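You operate a simulated robot arm through the tools that you are given. There is no shell and no other tool.

The job below is to be done with a simulated two-armed robot. You get a single attempt, and the scene is never put back.

JOB
Move the green caddy over to the empty bay and lock both catches.
Fine: the tower is unplugged and drained already; push it fully home before you lock it in.

It is judged by the outcome, as a careful person would: the job done as asked, and still so three seconds after it is handed in. It fails if anything else is knocked over, pushed out of place, dropped, spilled or broken.

ROBOT AND FRAMES
Two 7-joint arms with two-finger parallel grippers on one trunk that stands fixed in place. Base frame: the origin is at the foot of the trunk, x ahead of it, y to its left, z up; the work surface is at about z = 0.9. Lengths are in m, angles in rad, forces in N, time in s.
The left shoulder is at [0.08, 0.131, 0.947], the right one opposite. With the tool pointing down near the work surface each hand reaches from about 0.38 to 0.84 m from the base axis, measured 20 degrees to its own side. Payload 1.57 kg a hand.
Tool frame (each hand has its own): the origin (TCP) lies between the finger pads and is the grasp point; the fingertips stand 0.03 m ahead of it; z points along the fingers, y is the line along which they close. The gripper opens to 0.11 m. The fingers are 0.024 m wide and 0.012 m thick; the gripper's body (0.048 by 0.112 m) begins 0.078 m behind the TCP.
Orientation is told as [roll, pitch, yaw] about the base's x, y, z axes, in that order, counted from this pose: with the fingers straight down and closing along the base's y, the tool's x points along the base's -x, its y along +y and its z along -z.

CONTROLS
- The arms move only by the tool move_arm. It takes "left_deltas", "right_deltas" or both (then of equal length, played together; a hand with none holds still); each is a list of rows, each a list of 7 numbers: the shift along the tool's x, y, z in mm, then the turn, a rotation vector about the tool's x, y, z in rad, then the finger opening in mm, from 0 to 110. In form: [[x, y, z, wx, wy, wz, grip], ...]. A call has 1 to 20 rows; each row shifts and turns the commanded pose from where the row before left it, along the tool's axes as they then stand. A row lasts 0.2 s, in which the tool goes at most 0.05 m and 0.15 rad; a call with a longer step from one row to the next is refused whole, and so is a gripper value outside its range. A pose out of reach is approached as far as the arm can. The call stops where the force on the tool passes 40 N (or 10 N more than at its start, if that is more) or the arm is blocked; 0.2 s more then pass. Each finger travels about 0.108 m/s and halts on what it meets, pressing with about 29 N; the grip force reading is that of the motor and also rises with nothing between the fingers. The clock runs only during rows and for 0.2 s after the last one: add rows that do not move to give the fingers time. The reply holds the time, the measured pose of the TCP, the force on the tool along the base axes, the opening and the grip force, in the units named above and with some noise, with the torque about the TCP (base axes, N m) and any sound that the robot's microphone picked up.
- Cameras (640 x 400 px; columns grow to the right, rows downward): "scene" is now at [-0.051, 0.0259, 1.4411]; the picture's right is [0.29, -0.96, 0.00], its down [-0.36, -0.11, -0.93] and it looks along [0.89, 0.27, -0.37] (base axes); focal length 269 px, centre (320, 200). "left" rides on the left gripper at [0.07, -0.016, -0.141] in its tool frame; the picture's right is [0.23, 0.97, 0.00], its down [-0.86, 0.20, -0.48] and it looks along [-0.47, 0.11, 0.88] (tool axes); focal length 222 px, centre (320, 200). "right" rides on the right gripper at [0.07, 0.016, -0.141] in its tool frame; the picture's right is [-0.23, 0.97, 0.00], its down [-0.85, -0.20, -0.48] and it looks along [-0.47, -0.11, 0.88] (tool axes); focal length 222 px, centre (320, 200). There is no depth. A picture from a camera that has moved, and an enlarged one, comes with that camera's place and axes in the base frame and with its lens.
- grab_frame(camera): a new picture of that camera. No time passes.
- turn_head(pan, tilt): turns the head with the scene camera to pan (to the left, within 1.902 rad either way) and tilt (down, from -0.506 to 1.204), counted from straight ahead of the robot. It gives what a move gives.
- inspect(camera, box): a new picture of the part [left, top, right, bottom] of that camera's present view, enlarged. No time passes.
- finish_job(): hands the job in; it is judged then, once.

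Places have to be worked out from the pictures, the camera data and where the tool is seen. Open the grippers and draw the arms clear of the work before you hand the job in, unless the task says otherwise.

The tools are called after "Emit:" by a JSON object that holds its "name" and its "arguments". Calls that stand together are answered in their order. move_arm: Moves the arms, as the interface text tells. Its arguments: {"type":"object","properties":{"left_deltas":{"type":"array","items":{"type":"array","items":{"type":"number"}}},"right_deltas":{"type":"array","items":{"type":"array","items":{"type":"number"}}}},"required":[]} The other tools are called the same way: turn_head (pan, tilt) turns the head that bears the scene camera; grab_frame (camera) takes a picture; inspect (camera, box) takes an enlarged picture of a part of a camera's view; finish_job () hands the job in.

At the start:

```text
t: 0.0
left_eef_pos: [0.3519, 0.2531, 1.4033]
left_tool_rot: [0.0, 0.0, 0.001]
left_force: [0.5, 0.8, -0.5]
left_torque: [0.01, -0.01, -0.01]
left_grip_width: 0.1103
left_grip_force: 0.0
right_eef_pos: [0.4253, -0.0749, 1.3589]
right_tool_rot: [0.001, -0.001, -0.001]
right_force: [-0.1, 0.3, 0.5]
right_torque: [0.0, 0.02, 0.01]
right_grip_width: 0.1099
right_grip_force: 0.1
head pan, tilt: [0.291, 0.382]
```

scene: 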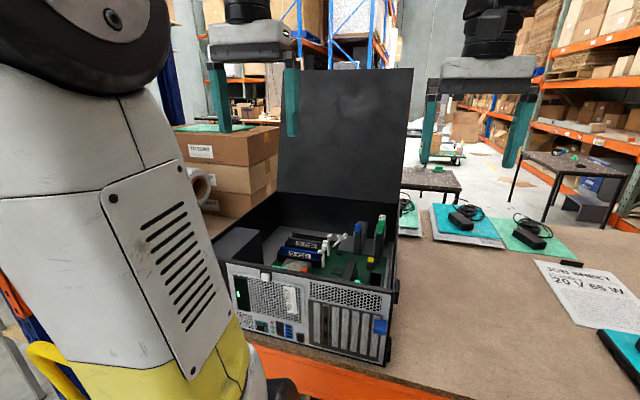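
right: 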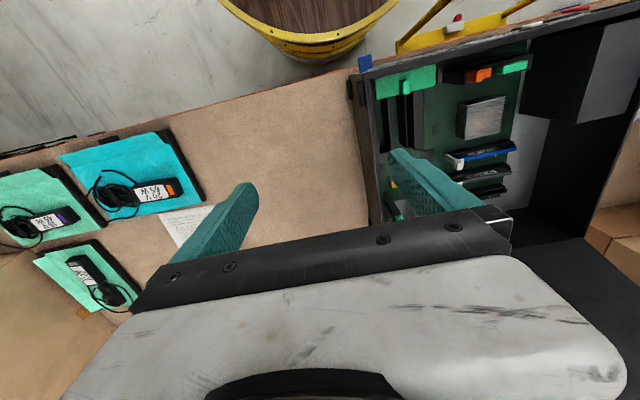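
left: 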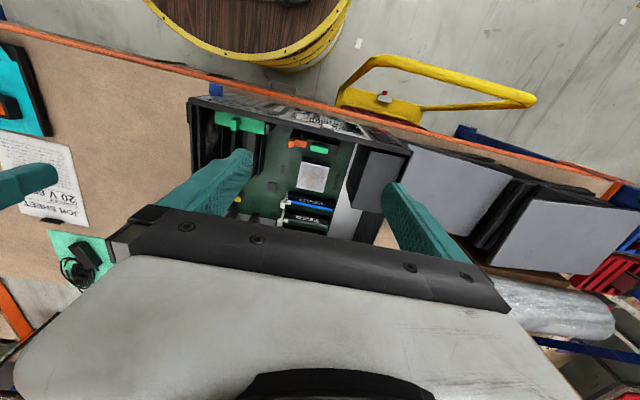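

I see an open PC tower lying on the bench with a board, memory sticks and some coloured parts inside. I'll look closer at it from all cameras before moving.

Emit:
{"name": "inspect", "arguments": {"camera": "scene", "box": [200, 180, 420, 370]}}

Emit:
{"name": "inspect", "arguments": {"camera": "left", "box": [180, 80, 420, 240]}}

Emit:
{"name": "inspect", "arguments": {"camera": "right", "box": [340, 20, 640, 230]}}

```text
2.11 times, centred on (310, 275) of scene
camera zoom: at [-0.051, 0.0259, 1.4411], right [0.29, -0.96, 0.0], down [-0.36, -0.11, -0.93], along [0.89, 0.27, -0.37], focal length 566 px, centre (341, 42)
```

zoom: 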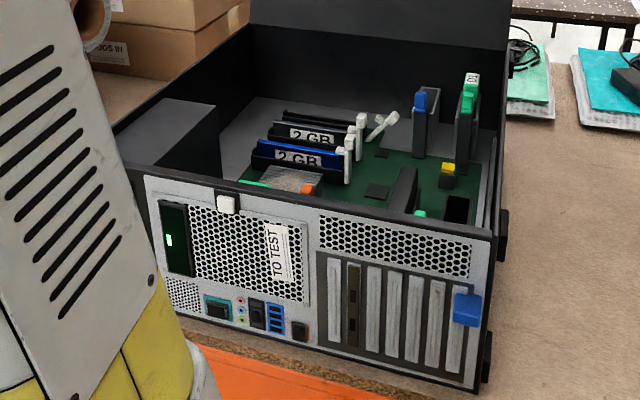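

```text
2.50 times, centred on (300, 160) of left
camera zoom: at [0.2824, 0.2364, 1.5449], right [-0.23, 0.97, 0.0], down [0.86, 0.2, 0.48], along [0.47, 0.11, -0.88], focal length 555 px, centre (370, 300)
```

zoom: 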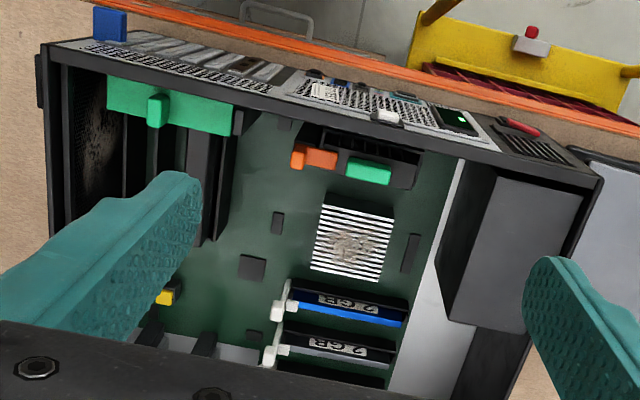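

```text
1.90 times, centred on (490, 125) of right
camera zoom: at [0.3561, -0.0598, 1.5009], right [0.23, 0.97, 0.0], down [0.85, -0.2, 0.48], along [0.47, -0.11, -0.88], focal length 423 px, centre (-4, 343)
```

zoom: 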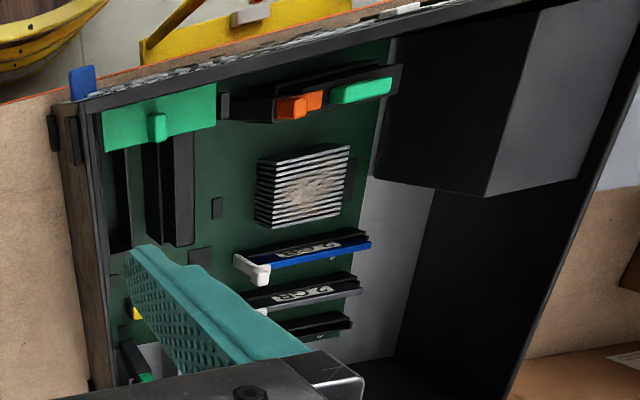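

The case spans roughly x 0.375–0.84, y 0.01–0.40, rim at z≈1.095, with its lid standing at the far side. The fingers block the far-right zone where blue- and green-topped items stand, so I move the right hand forward, high above the case, for a better view.

Emit:
{"name": "move_arm", "arguments": {"right_deltas": [[-30, 15, 0, 0, 0, 0, 110], [-30, 15, 0, 0, 0, 0, 110], [-30, 15, 0, 0, 0, 0, 110], [-30, 15, 0, 0, 0, 0, 110]]}}

Emit:
{"name": "grab_frame", "arguments": {"camera": "right"}}

Emit:
{"name": "grab_frame", "arguments": {"camera": "scene"}}

```text
t: 1.0
left_eef_pos: [0.3504, 0.2524, 1.4033]
left_tool_rot: [0.0, -0.001, -0.001]
left_force: [-0.5, 0.0, 0.2]
left_torque: [0.03, -0.05, -0.03]
left_grip_width: 0.1099
left_grip_force: 0.0
right_eef_pos: [0.5451, -0.014, 1.3579]
right_tool_rot: [0.002, -0.002, 0.0]
right_force: [-0.4, -0.4, 0.5]
right_torque: [0.02, -0.06, 0.0]
right_grip_width: 0.1099
right_grip_force: 0.0
head pan, tilt: [0.291, 0.382]
```

```text
taken
camera right: at [0.4749, 0.0014, 1.5008], right [0.23, 0.97, 0.0], down [0.85, -0.2, 0.48], along [0.47, -0.11, -0.88], focal length 222 px, centre (320, 200)
```

right: 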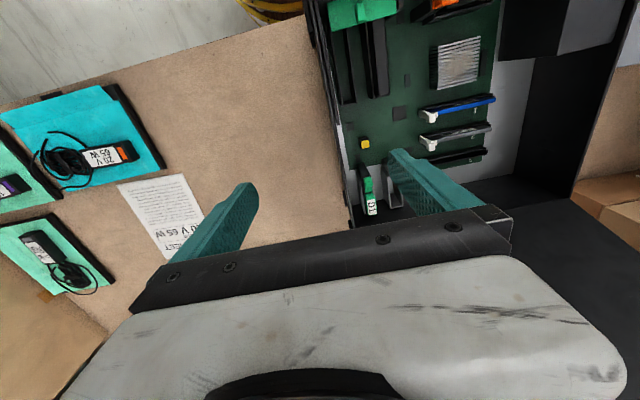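

```text
taken
```

scene: 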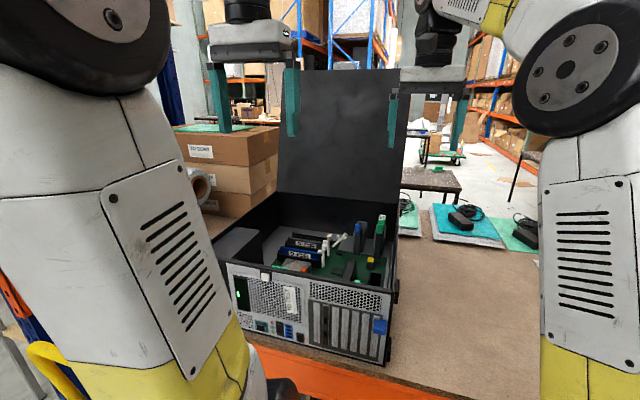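

The green-topped piece with a label is now visible beside a blue one near the far right of the case. I shift the right hand further left so the view between the fingers falls on it.

Emit:
{"name": "move_arm", "arguments": {"right_deltas": [[0, 30, 0, 0, 0, 0, 110], [0, 30, 0, 0, 0, 0, 110], [0, 20, 0, 0, 0, 0, 110]]}}

Emit:
{"name": "grab_frame", "arguments": {"camera": "right"}}

Emit:
{"name": "inspect", "arguments": {"camera": "right", "box": [180, 0, 460, 220]}}

```text
t: 1.8
left_eef_pos: [0.352, 0.2529, 1.4039]
left_tool_rot: [-0.001, 0.0, 0.0]
left_force: [0.0, -0.5, 0.4]
left_torque: [0.03, 0.0, -0.02]
left_grip_width: 0.1098
left_grip_force: 0.0
right_eef_pos: [0.5467, 0.0638, 1.3586]
right_tool_rot: [0.001, 0.0, -0.002]
right_force: [-0.8, -0.5, -0.3]
right_torque: [0.03, 0.0, -0.02]
right_grip_width: 0.1101
right_grip_force: 0.0
head pan, tilt: [0.291, 0.382]
```

```text
taken
camera right: at [0.4766, 0.0793, 1.5007], right [0.23, 0.97, 0.0], down [0.85, -0.2, 0.48], along [0.47, -0.11, -0.88], focal length 222 px, centre (320, 200)
```

right: 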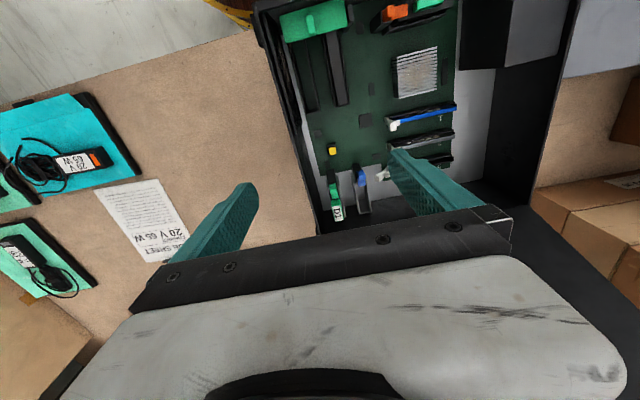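

```text
1.82 times, centred on (320, 110) of right
camera zoom: at [0.4766, 0.0793, 1.5007], right [0.23, 0.97, 0.0], down [0.85, -0.2, 0.48], along [0.47, -0.11, -0.88], focal length 404 px, centre (320, 364)
```

zoom: 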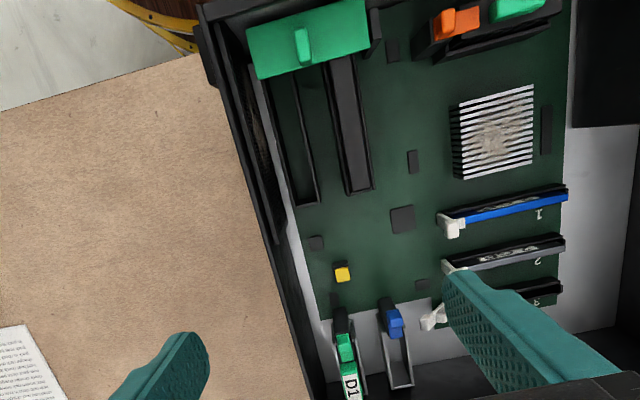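

I see a "D1" labelled slot with a green top and a blue-topped one beside it near the far wall. I go a little forward and lower (still well above the rim at 1.095) to view these closely.

Emit:
{"name": "move_arm", "arguments": {"right_deltas": [[-30, 0, 10, 0, 0, 0, 110], [-30, 0, 10, 0, 0, 0, 110], [-30, 0, 10, 0, 0, 0, 110]]}}

Emit:
{"name": "grab_frame", "arguments": {"camera": "right"}}

Emit:
{"name": "inspect", "arguments": {"camera": "right", "box": [240, 0, 440, 200]}}

Emit:
{"name": "inspect", "arguments": {"camera": "scene", "box": [300, 200, 400, 290]}}

```text
t: 2.6
left_eef_pos: [0.3518, 0.253, 1.4041]
left_tool_rot: [0.001, 0.001, 0.0]
left_force: [-0.1, -0.7, 1.2]
left_torque: [0.01, 0.01, 0.0]
left_grip_width: 0.1102
left_grip_force: 0.0
right_eef_pos: [0.5804, 0.0591, 1.3441]
right_tool_rot: [0.002, -0.005, 0.0]
right_force: [0.0, -0.4, 0.8]
right_torque: [0.0, -0.01, 0.01]
right_grip_width: 0.1101
right_grip_force: 0.1
right hand out of reach, approached as far as the arm can: row 2, 3
head pan, tilt: [0.291, 0.382]
```

```text
taken
camera right: at [0.5094, 0.0744, 1.4862], right [0.23, 0.97, 0.0], down [0.85, -0.2, 0.48], along [0.47, -0.11, -0.88], focal length 222 px, centre (320, 200)
```

right: 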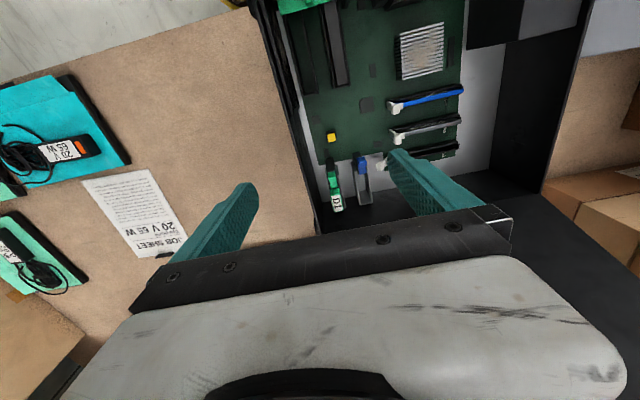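

```text
2.00 times, centred on (340, 100) of right
camera zoom: at [0.5094, 0.0744, 1.4862], right [0.23, 0.97, 0.0], down [0.85, -0.2, 0.48], along [0.47, -0.11, -0.88], focal length 444 px, centre (280, 400)
```

zoom: 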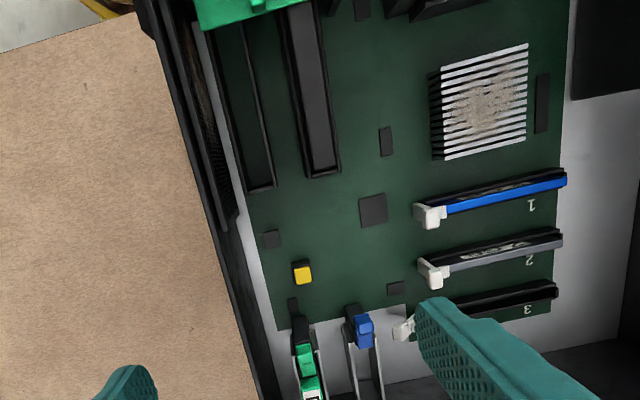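

```text
4.44 times, centred on (350, 245) of scene
camera zoom: at [-0.0509, 0.0259, 1.4411], right [0.29, -0.96, 0.0], down [-0.36, -0.11, -0.93], along [0.89, 0.27, -0.37], focal length 1195 px, centre (187, 0)
```

zoom: 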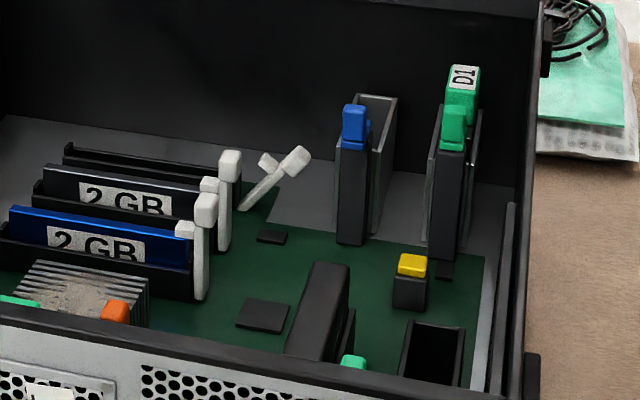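

Now it's clear: two upright bays near the far wall, the right one holding a green "D1" caddy with a green catch tab, the left one empty with a blue catch tab. I zoom in strongly from both cameras to understand the catches.

Emit:
{"name": "inspect", "arguments": {"camera": "scene", "box": [345, 210, 395, 270]}}

Emit:
{"name": "inspect", "arguments": {"camera": "right", "box": [310, 130, 400, 220]}}

Emit:
{"name": "inspect", "arguments": {"camera": "left", "box": [200, 180, 300, 240]}}

```text
6.67 times, centred on (370, 240) of scene
camera zoom: at [-0.0509, 0.0259, 1.4411], right [0.29, -0.96, 0.0], down [-0.36, -0.11, -0.93], along [0.89, 0.27, -0.37], focal length 1793 px, centre (-13, -67)
```

zoom: 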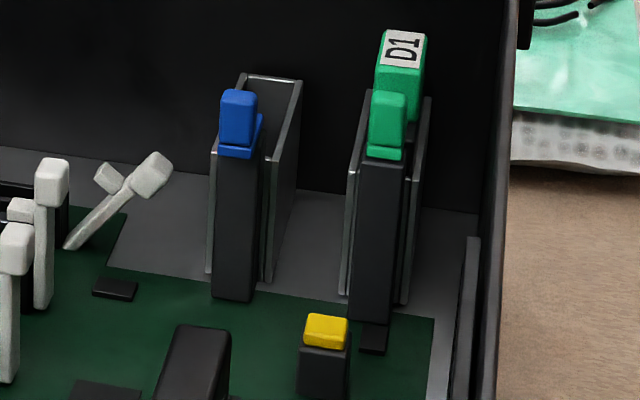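

```text
4.44 times, centred on (355, 175) of right
camera zoom: at [0.5094, 0.0744, 1.4862], right [0.23, 0.97, 0.0], down [0.85, -0.2, 0.48], along [0.47, -0.11, -0.88], focal length 987 px, centre (164, 311)
```

zoom: 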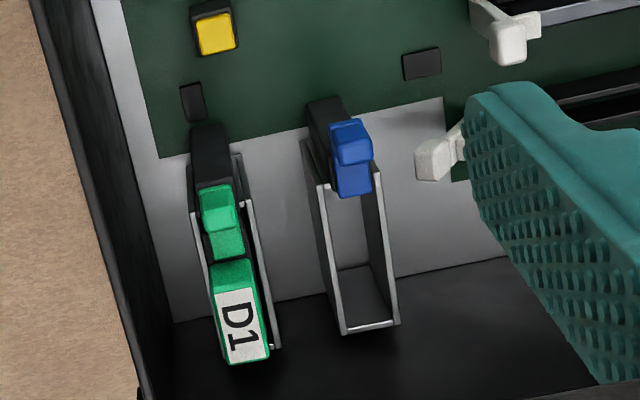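

```text
6.40 times, centred on (250, 210) of left
camera zoom: at [0.2824, 0.2365, 1.5448], right [-0.23, 0.97, 0.0], down [0.86, 0.2, 0.48], along [0.47, 0.11, -0.88], focal length 1422 px, centre (768, 136)
```

zoom: 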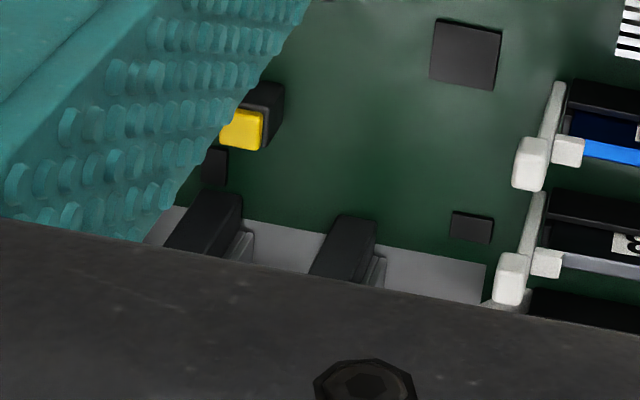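

Bays: both start at x≈0.70 with plate tops at z≈1.03; the green catch knob sits at about (0.688, 0.060, 1.065), pushed over its caddy, while the blue knob is at about (0.670, 0.123, 1.065), i.e. ~18 mm drawn back (open). The left arm reaches here better, so I withdraw the right hand and bring the left one in above for a closer look.

Emit:
{"name": "move_arm", "arguments": {"right_deltas": [[40, -20, 0, 0, 0, 0, 110], [40, -25, 0, 0, 0, 0, 110], [40, -25, 0, 0, 0, 0, 110], [40, -25, 0, 0, 0, 0, 110], [0, -40, 0, 0, 0, 0, 110], [0, -40, 0, 0, 0, 0, 110]]}}

Emit:
{"name": "move_arm", "arguments": {"left_deltas": [[-40, -20, 20, 0, 0, 0, 110], [-40, -20, 20, 0, 0, 0, 110], [-40, -20, 20, 0, 0, 0, 110], [-40, -20, 20, 0, 0, 0, 110], [-40, -20, 20, 0, 0, 0, 110], [-40, -20, 20, 0, 0, 0, 110], [-40, -20, 20, 0, 0, 0, 110], [-40, -15, 20, 0, 0, 0, 110]]}}

Emit:
{"name": "grab_frame", "arguments": {"camera": "left"}}

Emit:
{"name": "grab_frame", "arguments": {"camera": "scene"}}

```text
t: 4.0
left_eef_pos: [0.3508, 0.253, 1.404]
left_tool_rot: [-0.001, -0.001, 0.0]
left_force: [-0.9, 0.2, 0.3]
left_torque: [-0.04, 0.01, 0.02]
left_grip_width: 0.1103
left_grip_force: 0.1
right_eef_pos: [0.4191, -0.116, 1.3431]
right_tool_rot: [0.001, -0.002, 0.001]
right_force: [0.7, -1.0, 0.1]
right_torque: [-0.03, -0.02, 0.0]
right_grip_width: 0.1102
right_grip_force: 0.1
head pan, tilt: [0.291, 0.382]
```

```text
t: 5.8
left_eef_pos: [0.6708, 0.0984, 1.2433]
left_tool_rot: [0.002, 0.0, 0.0]
left_force: [-0.3, 0.9, 0.9]
left_torque: [-0.05, -0.06, -0.03]
left_grip_width: 0.1101
left_grip_force: 0.0
right_eef_pos: [0.4192, -0.1147, 1.3437]
right_tool_rot: [0.002, -0.002, -0.002]
right_force: [-0.3, 0.7, 0.3]
right_torque: [-0.06, -0.05, 0.01]
right_grip_width: 0.1098
right_grip_force: 0.2
head pan, tilt: [0.291, 0.382]
```

```text
taken
camera left: at [0.602, 0.0819, 1.3848], right [-0.23, 0.97, 0.0], down [0.85, 0.2, 0.48], along [0.47, 0.11, -0.88], focal length 222 px, centre (320, 200)
```

left: 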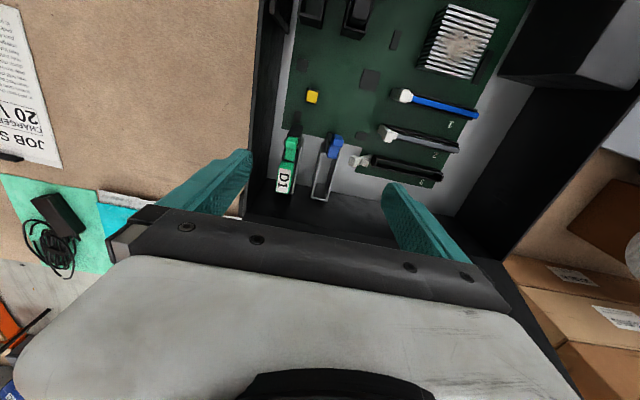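

```text
taken
```

scene: 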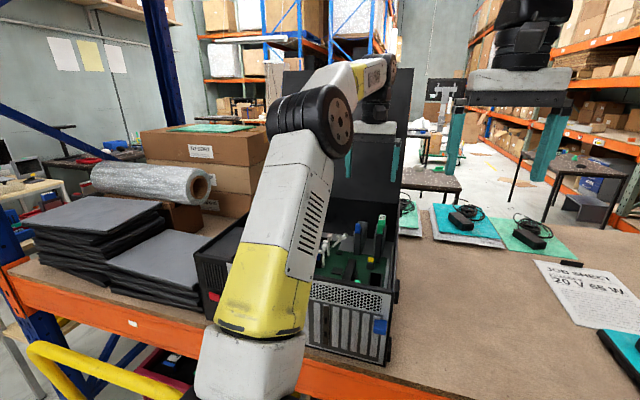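

The left hand's view now shows both bays between its fingers. I zoom in on them from the left and scene cameras.

Emit:
{"name": "inspect", "arguments": {"camera": "left", "box": [255, 100, 375, 210]}}

Emit:
{"name": "inspect", "arguments": {"camera": "scene", "box": [330, 200, 400, 280]}}

```text
3.64 times, centred on (315, 155) of left
camera zoom: at [0.602, 0.0819, 1.3848], right [-0.23, 0.97, 0.0], down [0.85, 0.2, 0.48], along [0.47, 0.11, -0.88], focal length 808 px, centre (338, 364)
```

zoom: 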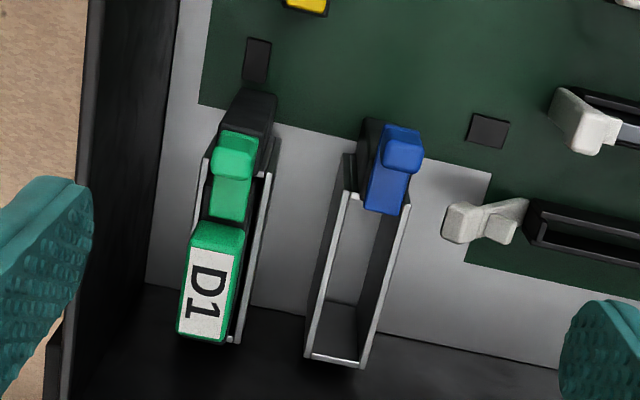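

```text
5.00 times, centred on (365, 240) of scene
camera zoom: at [-0.0514, 0.026, 1.4411], right [0.29, -0.96, 0.0], down [-0.36, -0.11, -0.93], along [0.89, 0.27, -0.37], focal length 1344 px, centre (95, 0)
```

zoom: 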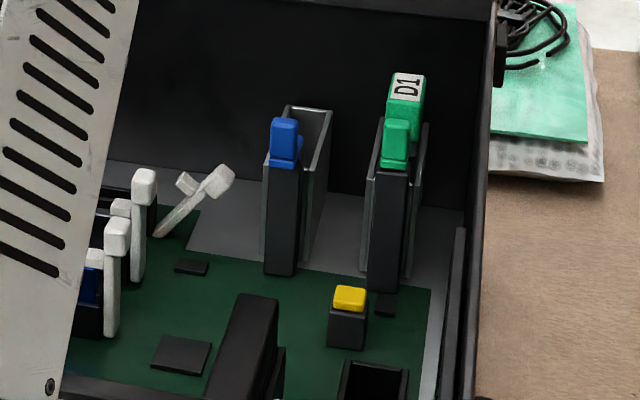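

From several views: green catch knob ≈ (0.691, 0.059, z 1.05–1.072), its arm covers the caddy front; caddy handle ≈ 24 mm wide, x 0.724–0.770, y 0.059, top z 1.072; bays' plate tops z 1.023, blue bay centre (0.7495, 0.1255), stroke between open and locked ≈ 18 mm. First I narrow the left fingers and hover above the green knob to open its catch.

Emit:
{"name": "move_arm", "arguments": {"left_deltas": [[0, 0, 0, 0, 0, 0, 36], [-10, -20, 10, 0, 0, 0, 36], [-10, -19.4, 30, 0, 0, 0, 36], [0, 0, 35, 0, 0, 0, 36], [0, 0, 20, 0, 0, 0, 36], [0, 0, 0, 0, 0, 0, 36]]}}

Emit:
{"name": "grab_frame", "arguments": {"camera": "left"}}

Emit:
{"name": "inspect", "arguments": {"camera": "scene", "box": [330, 180, 410, 270]}}

```text
t: 7.2
left_eef_pos: [0.6921, 0.0601, 1.1473]
left_tool_rot: [-0.001, 0.0, -0.002]
left_force: [-0.5, -0.4, 0.1]
left_torque: [-0.01, 0.01, -0.03]
left_grip_width: 0.0358
left_grip_force: 0.1
right_eef_pos: [0.4195, -0.1159, 1.3419]
right_tool_rot: [0.001, 0.001, 0.0]
right_force: [0.0, 0.4, 0.7]
right_torque: [0.01, 0.02, 0.03]
right_grip_width: 0.11
right_grip_force: 0.1
head pan, tilt: [0.291, 0.382]
```

```text
taken
camera left: at [0.6235, 0.0424, 1.2897], right [-0.23, 0.97, 0.0], down [0.86, 0.2, 0.48], along [0.47, 0.11, -0.88], focal length 222 px, centre (320, 200)
```

left: 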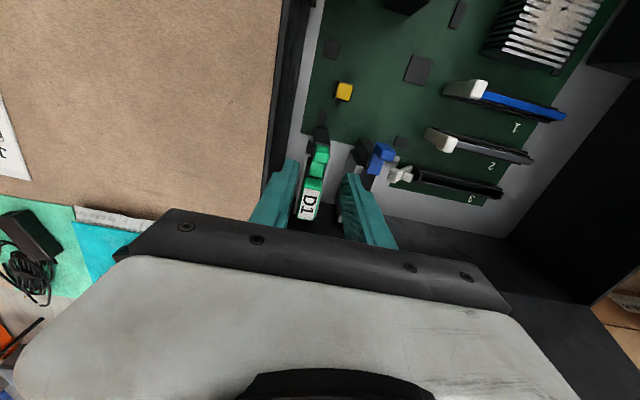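

```text
4.44 times, centred on (370, 225) of scene
camera zoom: at [-0.0509, 0.0258, 1.4411], right [0.29, -0.96, 0.0], down [-0.36, -0.11, -0.93], along [0.89, 0.27, -0.37], focal length 1195 px, centre (98, 89)
```

zoom: 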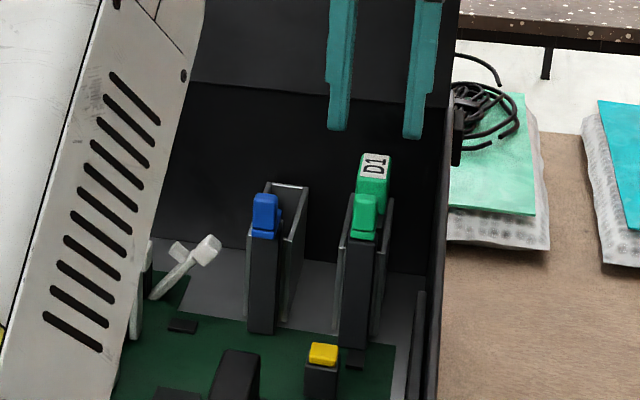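

The fingers seem to straddle the knob line correctly in the scene view. I zoom in with the left camera to check alignment along x before lowering.

Emit:
{"name": "inspect", "arguments": {"camera": "left", "box": [265, 110, 405, 240]}}

```text
3.08 times, centred on (335, 175) of left
camera zoom: at [0.6235, 0.0424, 1.2897], right [-0.23, 0.97, 0.0], down [0.86, 0.2, 0.48], along [0.47, 0.11, -0.88], focal length 684 px, centre (274, 277)
```

zoom: 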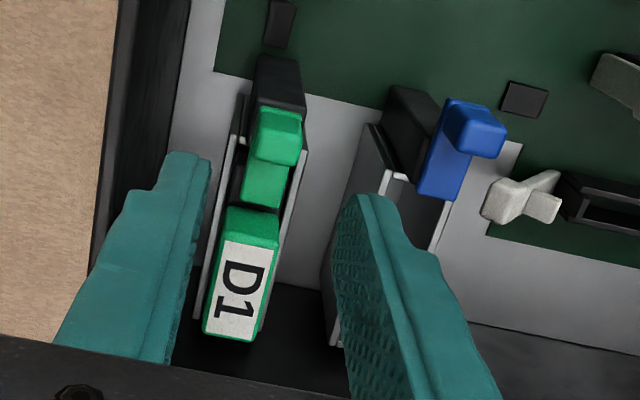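

The knob projects to (0.691, 0.0595), directly under the tool at (0.692, 0.060). I lower 65 mm so the tips come to about z=1.052 beside the knob, then look before closing.

Emit:
{"name": "move_arm", "arguments": {"left_deltas": [[0, 0, 20, 0, 0, 0, 36], [0, 0, 20, 0, 0, 0, 36], [0, 0, 15, 0, 0, 0, 36], [0, 0, 10, 0, 0, 0, 36], [0, 0, 0, 0, 0, 0, 36]]}}

Emit:
{"name": "inspect", "arguments": {"camera": "left", "box": [265, 110, 405, 240]}}

Emit:
{"name": "inspect", "arguments": {"camera": "scene", "box": [345, 200, 400, 260]}}

```text
t: 8.4
left_eef_pos: [0.6915, 0.0575, 1.0834]
left_tool_rot: [-0.002, 0.001, -0.001]
left_force: [-0.2, 0.7, 0.3]
left_torque: [0.02, -0.03, -0.02]
left_grip_width: 0.0359
left_grip_force: 0.0
right_eef_pos: [0.4197, -0.116, 1.3432]
right_tool_rot: [0.001, 0.001, 0.001]
right_force: [0.4, -0.2, -0.5]
right_torque: [-0.01, 0.02, -0.02]
right_grip_width: 0.1099
right_grip_force: 0.1
head pan, tilt: [0.291, 0.382]
```

```text
3.08 times, centred on (335, 175) of left
camera zoom: at [0.6219, 0.0412, 1.2253], right [-0.23, 0.97, 0.0], down [0.86, 0.2, 0.48], along [0.47, 0.11, -0.88], focal length 684 px, centre (274, 277)
```

zoom: 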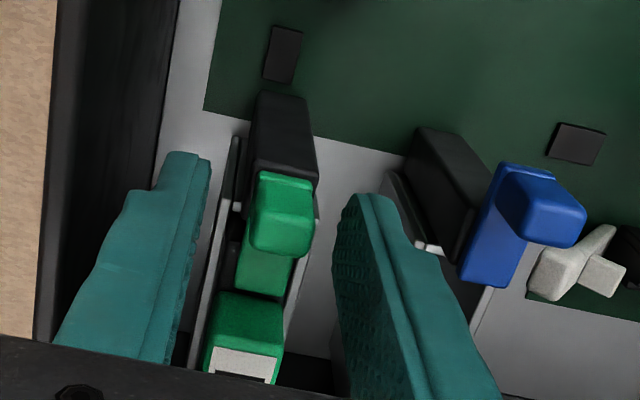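

```text
6.67 times, centred on (372, 230) of scene
camera zoom: at [-0.0509, 0.0258, 1.4411], right [0.29, -0.96, 0.0], down [-0.36, -0.11, -0.93], along [0.89, 0.27, -0.37], focal length 1793 px, centre (-30, 0)
```

zoom: 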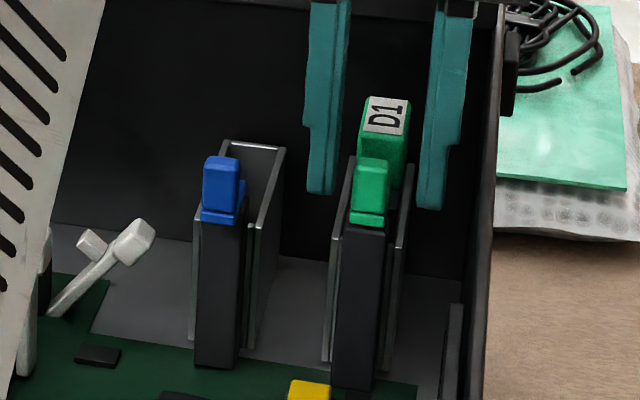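

The fingers straddle the green knob with tips about mid-low on it and clear of the wall and handle. I close on the knob now.

Emit:
{"name": "move_arm", "arguments": {"left_deltas": [[0, 0, 0, 0, 0, 0, 24], [0, 0, 0, 0, 0, 0, 12], [0, 0, 0, 0, 0, 0, 8], [0, 0, 0, 0, 0, 0, 8]]}}

```text
t: 9.4
left_eef_pos: [0.6906, 0.06, 1.0845]
left_tool_rot: [0.001, 0.0, 0.001]
left_force: [-0.6, 12.5, 0.3]
left_torque: [0.24, 0.0, -0.01]
left_grip_width: 0.0145
left_grip_force: 29.0
right_eef_pos: [0.4183, -0.1148, 1.344]
right_tool_rot: [0.002, 0.001, -0.001]
right_force: [0.3, 0.3, 0.1]
right_torque: [-0.02, -0.01, 0.02]
right_grip_width: 0.1103
right_grip_force: 0.0
head pan, tilt: [0.291, 0.382]
```

Gripped at 14.5 mm width; a 12.5 N sideways push shows the hand is slightly too far to −y. I ease +1.5 mm in y, then drag the knob back (−x) in small steps.

Emit:
{"name": "move_arm", "arguments": {"left_deltas": [[0, 1.5, 0, 0, 0, 0, 8], [0, 0, 0, 0, 0, 0, 8]]}}

Emit:
{"name": "move_arm", "arguments": {"left_deltas": [[3, 0, 0, 0, 0, 0, 8], [3, 0, 0, 0, 0, 0, 8]]}}

Emit:
{"name": "inspect", "arguments": {"camera": "scene", "box": [345, 200, 400, 260]}}

Emit:
{"name": "inspect", "arguments": {"camera": "left", "box": [265, 110, 405, 240]}}

```text
t: 10.0
left_eef_pos: [0.6926, 0.0597, 1.0852]
left_tool_rot: [-0.001, -0.001, -0.001]
left_force: [-0.6, 9.1, 1.5]
left_torque: [0.2, 0.12, 0.03]
left_grip_width: 0.0146
left_grip_force: 28.6
right_eef_pos: [0.4192, -0.1146, 1.343]
right_tool_rot: [-0.001, 0.0, 0.002]
right_force: [-0.4, 0.1, 0.2]
right_torque: [0.0, -0.02, 0.0]
right_grip_width: 0.1101
right_grip_force: 0.1
head pan, tilt: [0.291, 0.382]
```

```text
t: 10.6
left_eef_pos: [0.6869, 0.0598, 1.0836]
left_tool_rot: [-0.001, -0.002, 0.0]
left_force: [1.2, 6.5, 2.4]
left_torque: [0.17, -0.29, 0.0]
left_grip_width: 0.0147
left_grip_force: 29.2
right_eef_pos: [0.4189, -0.1147, 1.3434]
right_tool_rot: [-0.002, 0.0, -0.001]
right_force: [0.8, -0.3, 0.5]
right_torque: [-0.02, -0.01, -0.02]
right_grip_width: 0.1101
right_grip_force: 0.1
head pan, tilt: [0.291, 0.382]
```

```text
6.67 times, centred on (372, 230) of scene
camera zoom: at [-0.0509, 0.0262, 1.4411], right [0.29, -0.96, 0.0], down [-0.36, -0.11, -0.93], along [0.89, 0.27, -0.37], focal length 1793 px, centre (-30, 0)
```

zoom: 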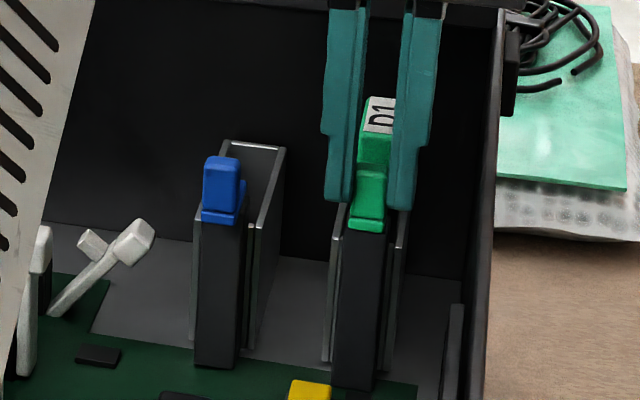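

```text
3.08 times, centred on (335, 175) of left
camera zoom: at [0.6166, 0.0436, 1.2253], right [-0.23, 0.97, 0.0], down [0.85, 0.2, 0.48], along [0.47, 0.11, -0.88], focal length 684 px, centre (274, 277)
```

zoom: 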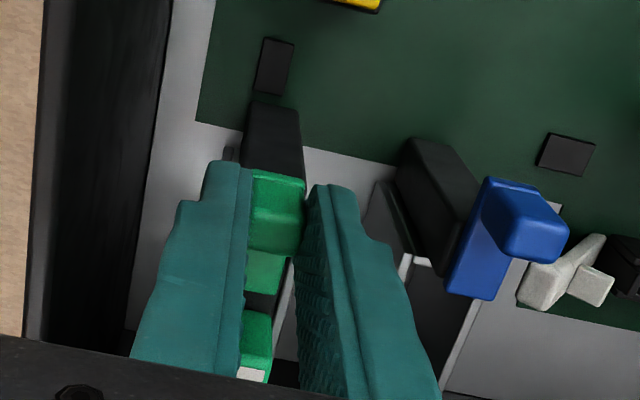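

The green catch moved with the hand, with only ~1 N resistance, and a gap has opened between its arm and the caddy handle. I drag on another ~12 mm toward the open position.

Emit:
{"name": "move_arm", "arguments": {"left_deltas": [[3, 0.5, 0, 0, 0, 0, 8], [3, 0.5, 0, 0, 0, 0, 8], [3, 0, 0, 0, 0, 0, 8], [2, 0, 0, 0, 0, 0, 8]]}}

Emit:
{"name": "inspect", "arguments": {"camera": "scene", "box": [345, 200, 400, 260]}}

Emit:
{"name": "inspect", "arguments": {"camera": "left", "box": [265, 110, 405, 240]}}

```text
t: 11.6
left_eef_pos: [0.6732, 0.0592, 1.0842]
left_tool_rot: [-0.002, 0.0, -0.002]
left_force: [-2.7, 0.6, 6.4]
left_torque: [0.01, 0.15, 0.0]
left_grip_width: 0.0147
left_grip_force: 29.6
right_eef_pos: [0.418, -0.115, 1.343]
right_tool_rot: [0.001, -0.001, 0.0]
right_force: [-0.4, 0.1, 0.3]
right_torque: [0.03, 0.04, 0.01]
right_grip_width: 0.1101
right_grip_force: 0.1
head pan, tilt: [0.291, 0.382]
```

```text
6.67 times, centred on (372, 230) of scene
camera zoom: at [-0.0512, 0.0258, 1.4411], right [0.29, -0.96, 0.0], down [-0.36, -0.11, -0.93], along [0.89, 0.27, -0.37], focal length 1793 px, centre (-30, 0)
```

zoom: 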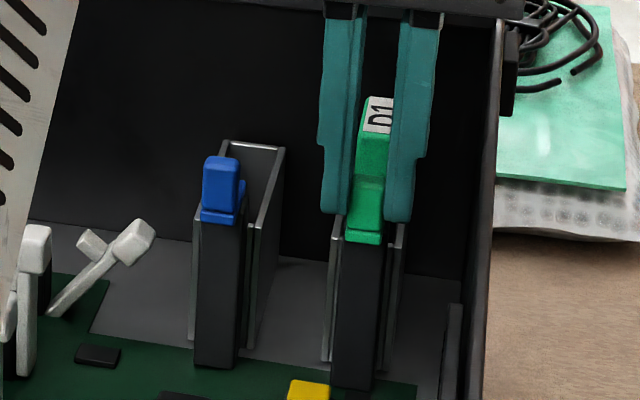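

```text
3.08 times, centred on (335, 175) of left
camera zoom: at [0.6051, 0.0438, 1.2254], right [-0.23, 0.97, 0.0], down [0.86, 0.2, 0.48], along [0.47, 0.11, -0.88], focal length 684 px, centre (274, 277)
```

zoom: 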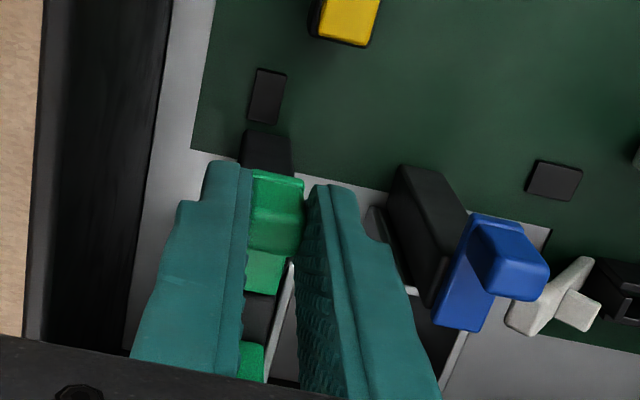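

The catch has slid ~18 mm, matching the blue one's open place. I nudge 2 mm more to feel for the end stop.

Emit:
{"name": "move_arm", "arguments": {"left_deltas": [[1, 0, -0.5, 0, 0, 0, 8], [1, 0, -0.5, 0, 0, 0, 8], [0, 0, 0, 0, 0, 0, 8]]}}

```text
t: 12.4
left_eef_pos: [0.6741, 0.0606, 1.0851]
left_tool_rot: [0.0, 0.0, 0.0]
left_force: [0.9, -4.7, 0.5]
left_torque: [-0.1, -0.13, 0.02]
left_grip_width: 0.0147
left_grip_force: 29.4
right_eef_pos: [0.4175, -0.1159, 1.3418]
right_tool_rot: [0.001, 0.001, -0.001]
right_force: [0.3, 0.0, 0.7]
right_torque: [0.0, -0.01, 0.01]
right_grip_width: 0.1099
right_grip_force: 0.0
head pan, tilt: [0.291, 0.382]
```

No hard stop force, but the knob is in line with the blue one's open position. I open the fingers and rise to check that the catch stays put.

Emit:
{"name": "move_arm", "arguments": {"left_deltas": [[0, 0, 0, 0, 0, 0, 20], [0, 0, 0, 0, 0, 0, 36], [0, 0, 0, 0, 0, 0, 36], [0, 0, -20, 0, 0, 0, 36], [0, 0, -25, 0, 0, 0, 36], [0, 0, -20, 0, 0, 0, 36]]}}

Emit:
{"name": "inspect", "arguments": {"camera": "scene", "box": [345, 200, 400, 260]}}

Emit:
{"name": "inspect", "arguments": {"camera": "left", "box": [265, 90, 405, 220]}}

```text
t: 13.8
left_eef_pos: [0.6727, 0.0616, 1.1493]
left_tool_rot: [-0.001, 0.0, 0.001]
left_force: [0.2, 0.1, -0.5]
left_torque: [0.0, 0.01, -0.02]
left_grip_width: 0.036
left_grip_force: 0.1
right_eef_pos: [0.4185, -0.1162, 1.3425]
right_tool_rot: [0.001, 0.0, 0.0]
right_force: [0.0, 0.2, -0.4]
right_torque: [0.03, -0.03, -0.01]
right_grip_width: 0.1101
right_grip_force: 0.1
head pan, tilt: [0.291, 0.382]
```

```text
6.67 times, centred on (372, 230) of scene
camera zoom: at [-0.0508, 0.0258, 1.4411], right [0.29, -0.96, 0.0], down [-0.36, -0.11, -0.93], along [0.89, 0.27, -0.37], focal length 1793 px, centre (-30, 0)
```

zoom: 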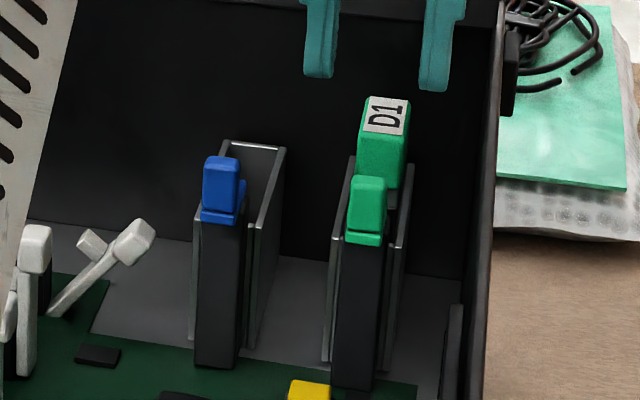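

```text
3.08 times, centred on (335, 155) of left
camera zoom: at [0.6037, 0.045, 1.2907], right [-0.23, 0.97, 0.0], down [0.86, 0.2, 0.48], along [0.47, 0.11, -0.88], focal length 684 px, centre (274, 338)
```

zoom: 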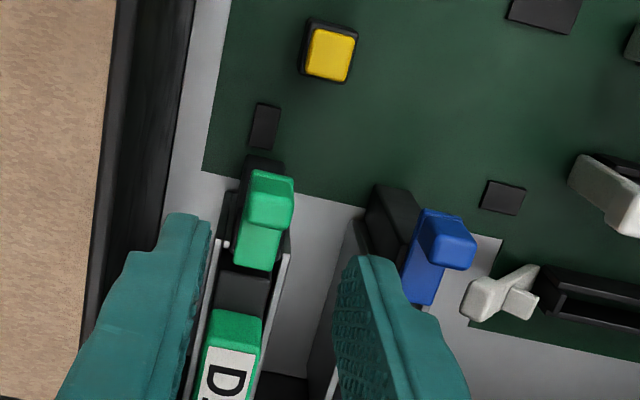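

The green catch stays open, its arm tip at x≈0.705 just like the blue one, so the caddy is free. I move forward above the handle at (0.747, 0.0605) with 42 mm opening and check.

Emit:
{"name": "move_arm", "arguments": {"left_deltas": [[-25, 0, 0, 0, 0, 0, 42], [-25, -0.5, 0, 0, 0, 0, 42], [-24, 0, 0, 0, 0, 0, 42], [0, 0, 0, 0, 0, 0, 42]]}}

Emit:
{"name": "inspect", "arguments": {"camera": "left", "box": [265, 90, 405, 220]}}

Emit:
{"name": "inspect", "arguments": {"camera": "scene", "box": [345, 190, 400, 260]}}

Emit:
{"name": "grab_frame", "arguments": {"camera": "scene"}}

```text
t: 14.8
left_eef_pos: [0.7466, 0.0602, 1.149]
left_tool_rot: [0.0, 0.003, 0.001]
left_force: [0.2, -0.5, -0.5]
left_torque: [-0.01, 0.01, -0.05]
left_grip_width: 0.0418
left_grip_force: 0.1
right_eef_pos: [0.4194, -0.1152, 1.3429]
right_tool_rot: [0.002, 0.0, 0.001]
right_force: [0.4, 0.0, 0.6]
right_torque: [0.02, -0.02, 0.01]
right_grip_width: 0.11
right_grip_force: 0.1
head pan, tilt: [0.291, 0.382]
```

```text
3.08 times, centred on (335, 155) of left
camera zoom: at [0.6764, 0.0435, 1.2904], right [-0.23, 0.97, 0.0], down [0.86, 0.2, 0.48], along [0.47, 0.11, -0.88], focal length 684 px, centre (274, 338)
```

zoom: 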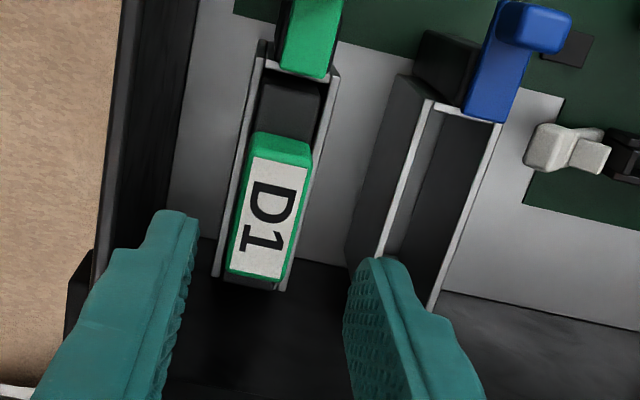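

```text
5.71 times, centred on (372, 225) of scene
camera zoom: at [-0.0508, 0.0258, 1.4411], right [0.29, -0.96, 0.0], down [-0.36, -0.11, -0.93], along [0.89, 0.27, -0.37], focal length 1537 px, centre (20, 57)
```

zoom: 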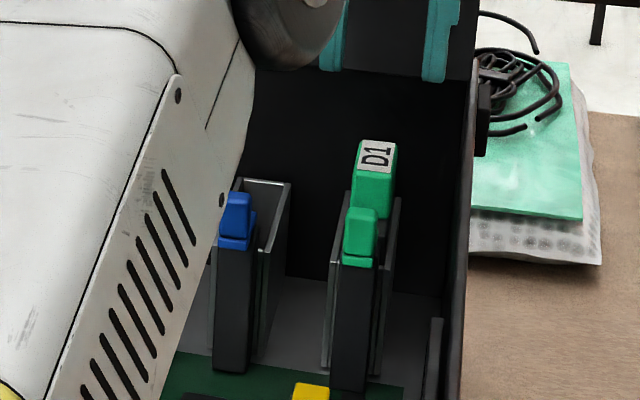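

```text
taken
```

scene: 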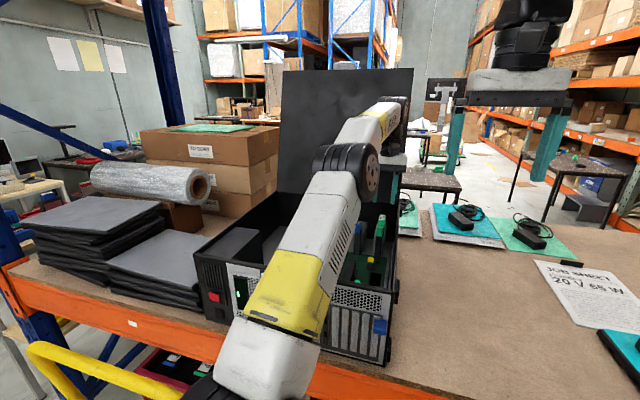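

The handle's label centre is at (0.748, 0.0585–0.060), beneath the tool, nearly unrotated; bay spacing in y comes to 65 mm. I lower 85 mm so the tips sit ~10 mm above the bay plates, then close on the handle.

Emit:
{"name": "move_arm", "arguments": {"left_deltas": [[0, 0, 25, 0, 0, 0, 42], [0, 0, 25, 0, 0, 0, 42], [0, 0, 20, 0, 0, 0, 42], [0, 0, 15, 0, 0, 0, 42], [0, 0, 0, 0, 0, 0, 42]]}}

Emit:
{"name": "inspect", "arguments": {"camera": "left", "box": [265, 90, 405, 220]}}

Emit:
{"name": "inspect", "arguments": {"camera": "scene", "box": [345, 190, 400, 260]}}

```text
t: 16.0
left_eef_pos: [0.7461, 0.0606, 1.0646]
left_tool_rot: [0.0, 0.0, 0.0]
left_force: [-0.3, 0.1, -0.8]
left_torque: [-0.02, -0.05, 0.02]
left_grip_width: 0.0419
left_grip_force: 0.1
right_eef_pos: [0.4199, -0.1161, 1.3427]
right_tool_rot: [0.003, 0.001, 0.0]
right_force: [-0.5, -0.1, 0.0]
right_torque: [0.01, 0.0, 0.02]
right_grip_width: 0.1099
right_grip_force: 0.0
head pan, tilt: [0.291, 0.382]
```

```text
3.08 times, centred on (335, 155) of left
camera zoom: at [0.6761, 0.0438, 1.2062], right [-0.23, 0.97, 0.0], down [0.86, 0.2, 0.48], along [0.47, 0.11, -0.88], focal length 684 px, centre (274, 338)
```

zoom: 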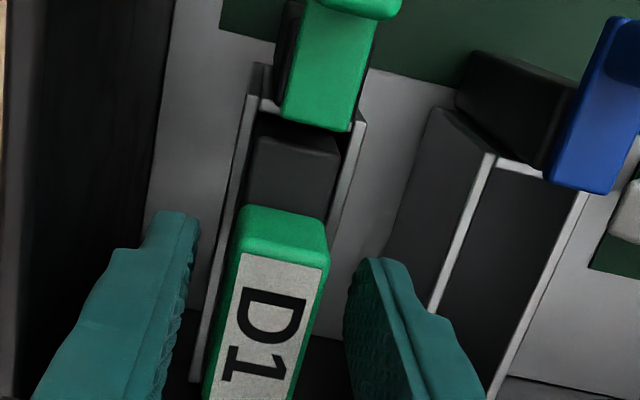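

```text
5.71 times, centred on (372, 225) of scene
camera zoom: at [-0.0509, 0.0258, 1.4411], right [0.29, -0.96, 0.0], down [-0.36, -0.11, -0.93], along [0.89, 0.27, -0.37], focal length 1537 px, centre (20, 57)
```

zoom: 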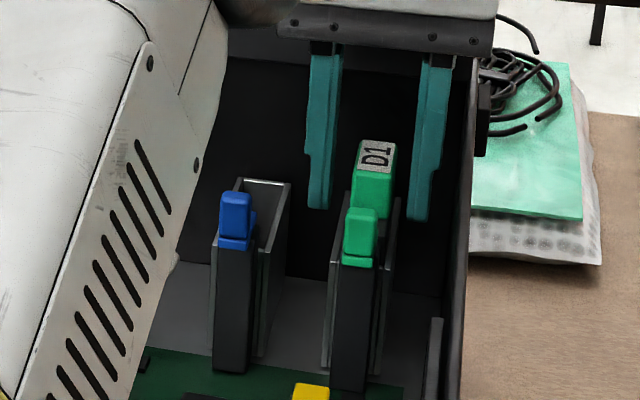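

The fingers straddle the handle cleanly, tips just above the plates. I close on the handle.

Emit:
{"name": "move_arm", "arguments": {"left_deltas": [[0, 0, 0, 0, 0, 0, 30], [0, 0, 0, 0, 0, 0, 15], [0, 0, 0, 0, 0, 0, 10], [0, 0, 0, 0, 0, 0, 10]]}}

```text
t: 17.0
left_eef_pos: [0.7466, 0.0602, 1.066]
left_tool_rot: [0.001, 0.001, 0.0]
left_force: [-0.1, -0.5, -0.7]
left_torque: [-0.12, -0.08, -0.02]
left_grip_width: 0.0219
left_grip_force: 28.6
right_eef_pos: [0.4188, -0.1153, 1.3424]
right_tool_rot: [0.003, 0.002, 0.001]
right_force: [0.0, -0.6, 0.2]
right_torque: [0.0, -0.01, 0.0]
right_grip_width: 0.11
right_grip_force: 0.1
head pan, tilt: [0.291, 0.382]
```

Gripped at 21.9 mm with hardly any side force, so it's centred. I lift gently first by 12 mm to feel for resistance.

Emit:
{"name": "move_arm", "arguments": {"left_deltas": [[0, 0, -3, 0, 0, 0, 10], [0, 0, -3, 0, 0, 0, 10], [0, 0, -3, 0, 0, 0, 10], [0, 0, -3, 0, 0, 0, 10]]}}

Emit:
{"name": "inspect", "arguments": {"camera": "scene", "box": [345, 190, 400, 260]}}

Emit:
{"name": "inspect", "arguments": {"camera": "left", "box": [265, 90, 405, 220]}}

```text
t: 18.0
left_eef_pos: [0.7454, 0.0598, 1.0769]
left_tool_rot: [0.002, -0.002, 0.001]
left_force: [0.6, 0.5, -3.1]
left_torque: [-0.02, -0.02, 0.02]
left_grip_width: 0.0218
left_grip_force: 28.5
right_eef_pos: [0.4188, -0.1156, 1.3426]
right_tool_rot: [0.002, -0.001, -0.001]
right_force: [-0.3, -0.1, 1.0]
right_torque: [-0.02, 0.03, -0.01]
right_grip_width: 0.1099
right_grip_force: 0.0
head pan, tilt: [0.291, 0.382]
```

```text
5.71 times, centred on (372, 225) of scene
camera zoom: at [-0.0508, 0.0258, 1.4411], right [0.29, -0.96, 0.0], down [-0.36, -0.11, -0.93], along [0.89, 0.27, -0.37], focal length 1537 px, centre (20, 57)
```

zoom: 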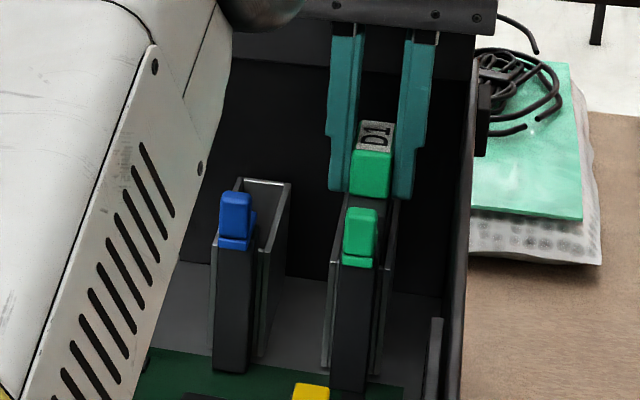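

```text
3.08 times, centred on (335, 155) of left
camera zoom: at [0.6773, 0.0436, 1.2181], right [-0.23, 0.97, 0.0], down [0.86, 0.2, 0.48], along [0.47, 0.11, -0.88], focal length 684 px, centre (274, 338)
```

zoom: 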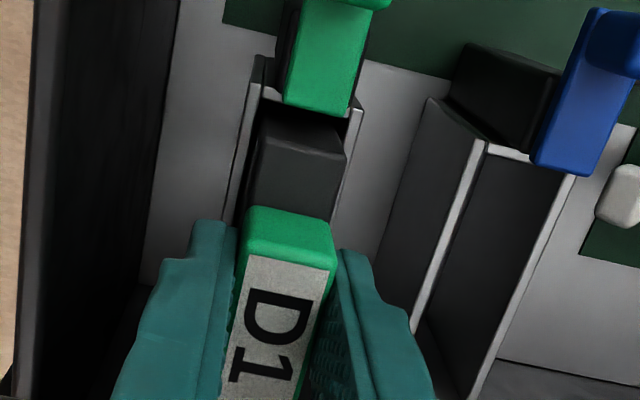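

The caddy rises freely (about 3 N of weight). I keep lifting in measured steps until its bottom clears the plate tops.

Emit:
{"name": "move_arm", "arguments": {"left_deltas": [[0, 0, -8, 0, 0, 0, 10], [0, 0, -10, 0, 0, 0, 10], [0, 0, -12, 0, 0, 0, 10], [0, 0, -12, 0, 0, 0, 10], [0, 0, -12, 0, 0, 0, 10], [0, 0, -12, 0, 0, 0, 10], [0, 0, -10, 0, 0, 0, 10], [0, 0, 0, 0, 0, 0, 10]]}}

Emit:
{"name": "inspect", "arguments": {"camera": "scene", "box": [335, 180, 400, 260]}}

Emit:
{"name": "inspect", "arguments": {"camera": "left", "box": [265, 90, 405, 220]}}

```text
t: 19.8
left_eef_pos: [0.7464, 0.0617, 1.1527]
left_tool_rot: [0.001, 0.001, -0.001]
left_force: [0.0, -0.1, -1.8]
left_torque: [-0.04, -0.02, -0.03]
left_grip_width: 0.0217
left_grip_force: 28.5
right_eef_pos: [0.4191, -0.1155, 1.3425]
right_tool_rot: [0.002, 0.0, 0.0]
right_force: [0.1, -0.2, 0.0]
right_torque: [-0.05, 0.03, 0.0]
right_grip_width: 0.11
right_grip_force: 0.0
head pan, tilt: [0.291, 0.382]
```

```text
5.00 times, centred on (368, 220) of scene
camera zoom: at [-0.0508, 0.0258, 1.4411], right [0.29, -0.96, 0.0], down [-0.36, -0.11, -0.93], along [0.89, 0.27, -0.37], focal length 1344 px, centre (82, 100)
```

zoom: 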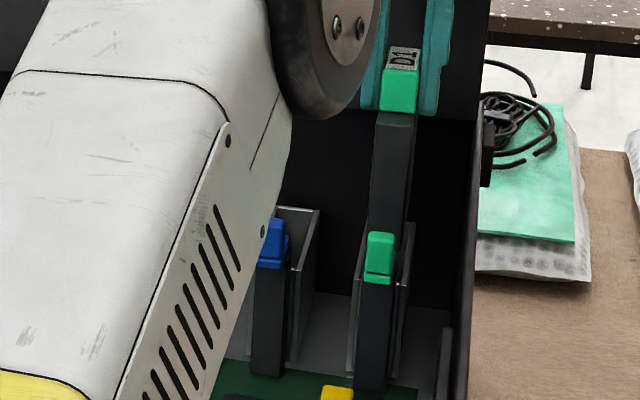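

```text
3.08 times, centred on (335, 155) of left
camera zoom: at [0.6769, 0.044, 1.2933], right [-0.23, 0.97, 0.0], down [0.86, 0.2, 0.48], along [0.47, 0.11, -0.88], focal length 684 px, centre (274, 338)
```

zoom: 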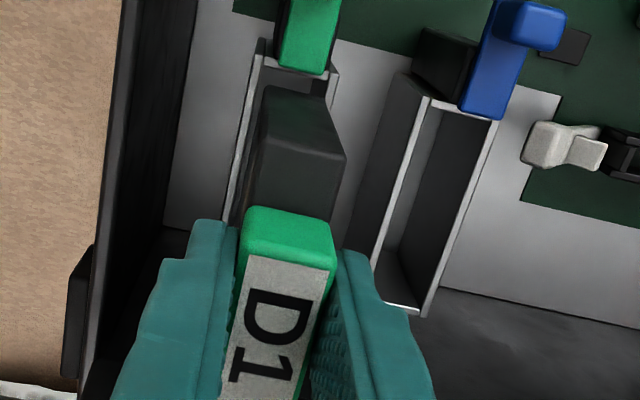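

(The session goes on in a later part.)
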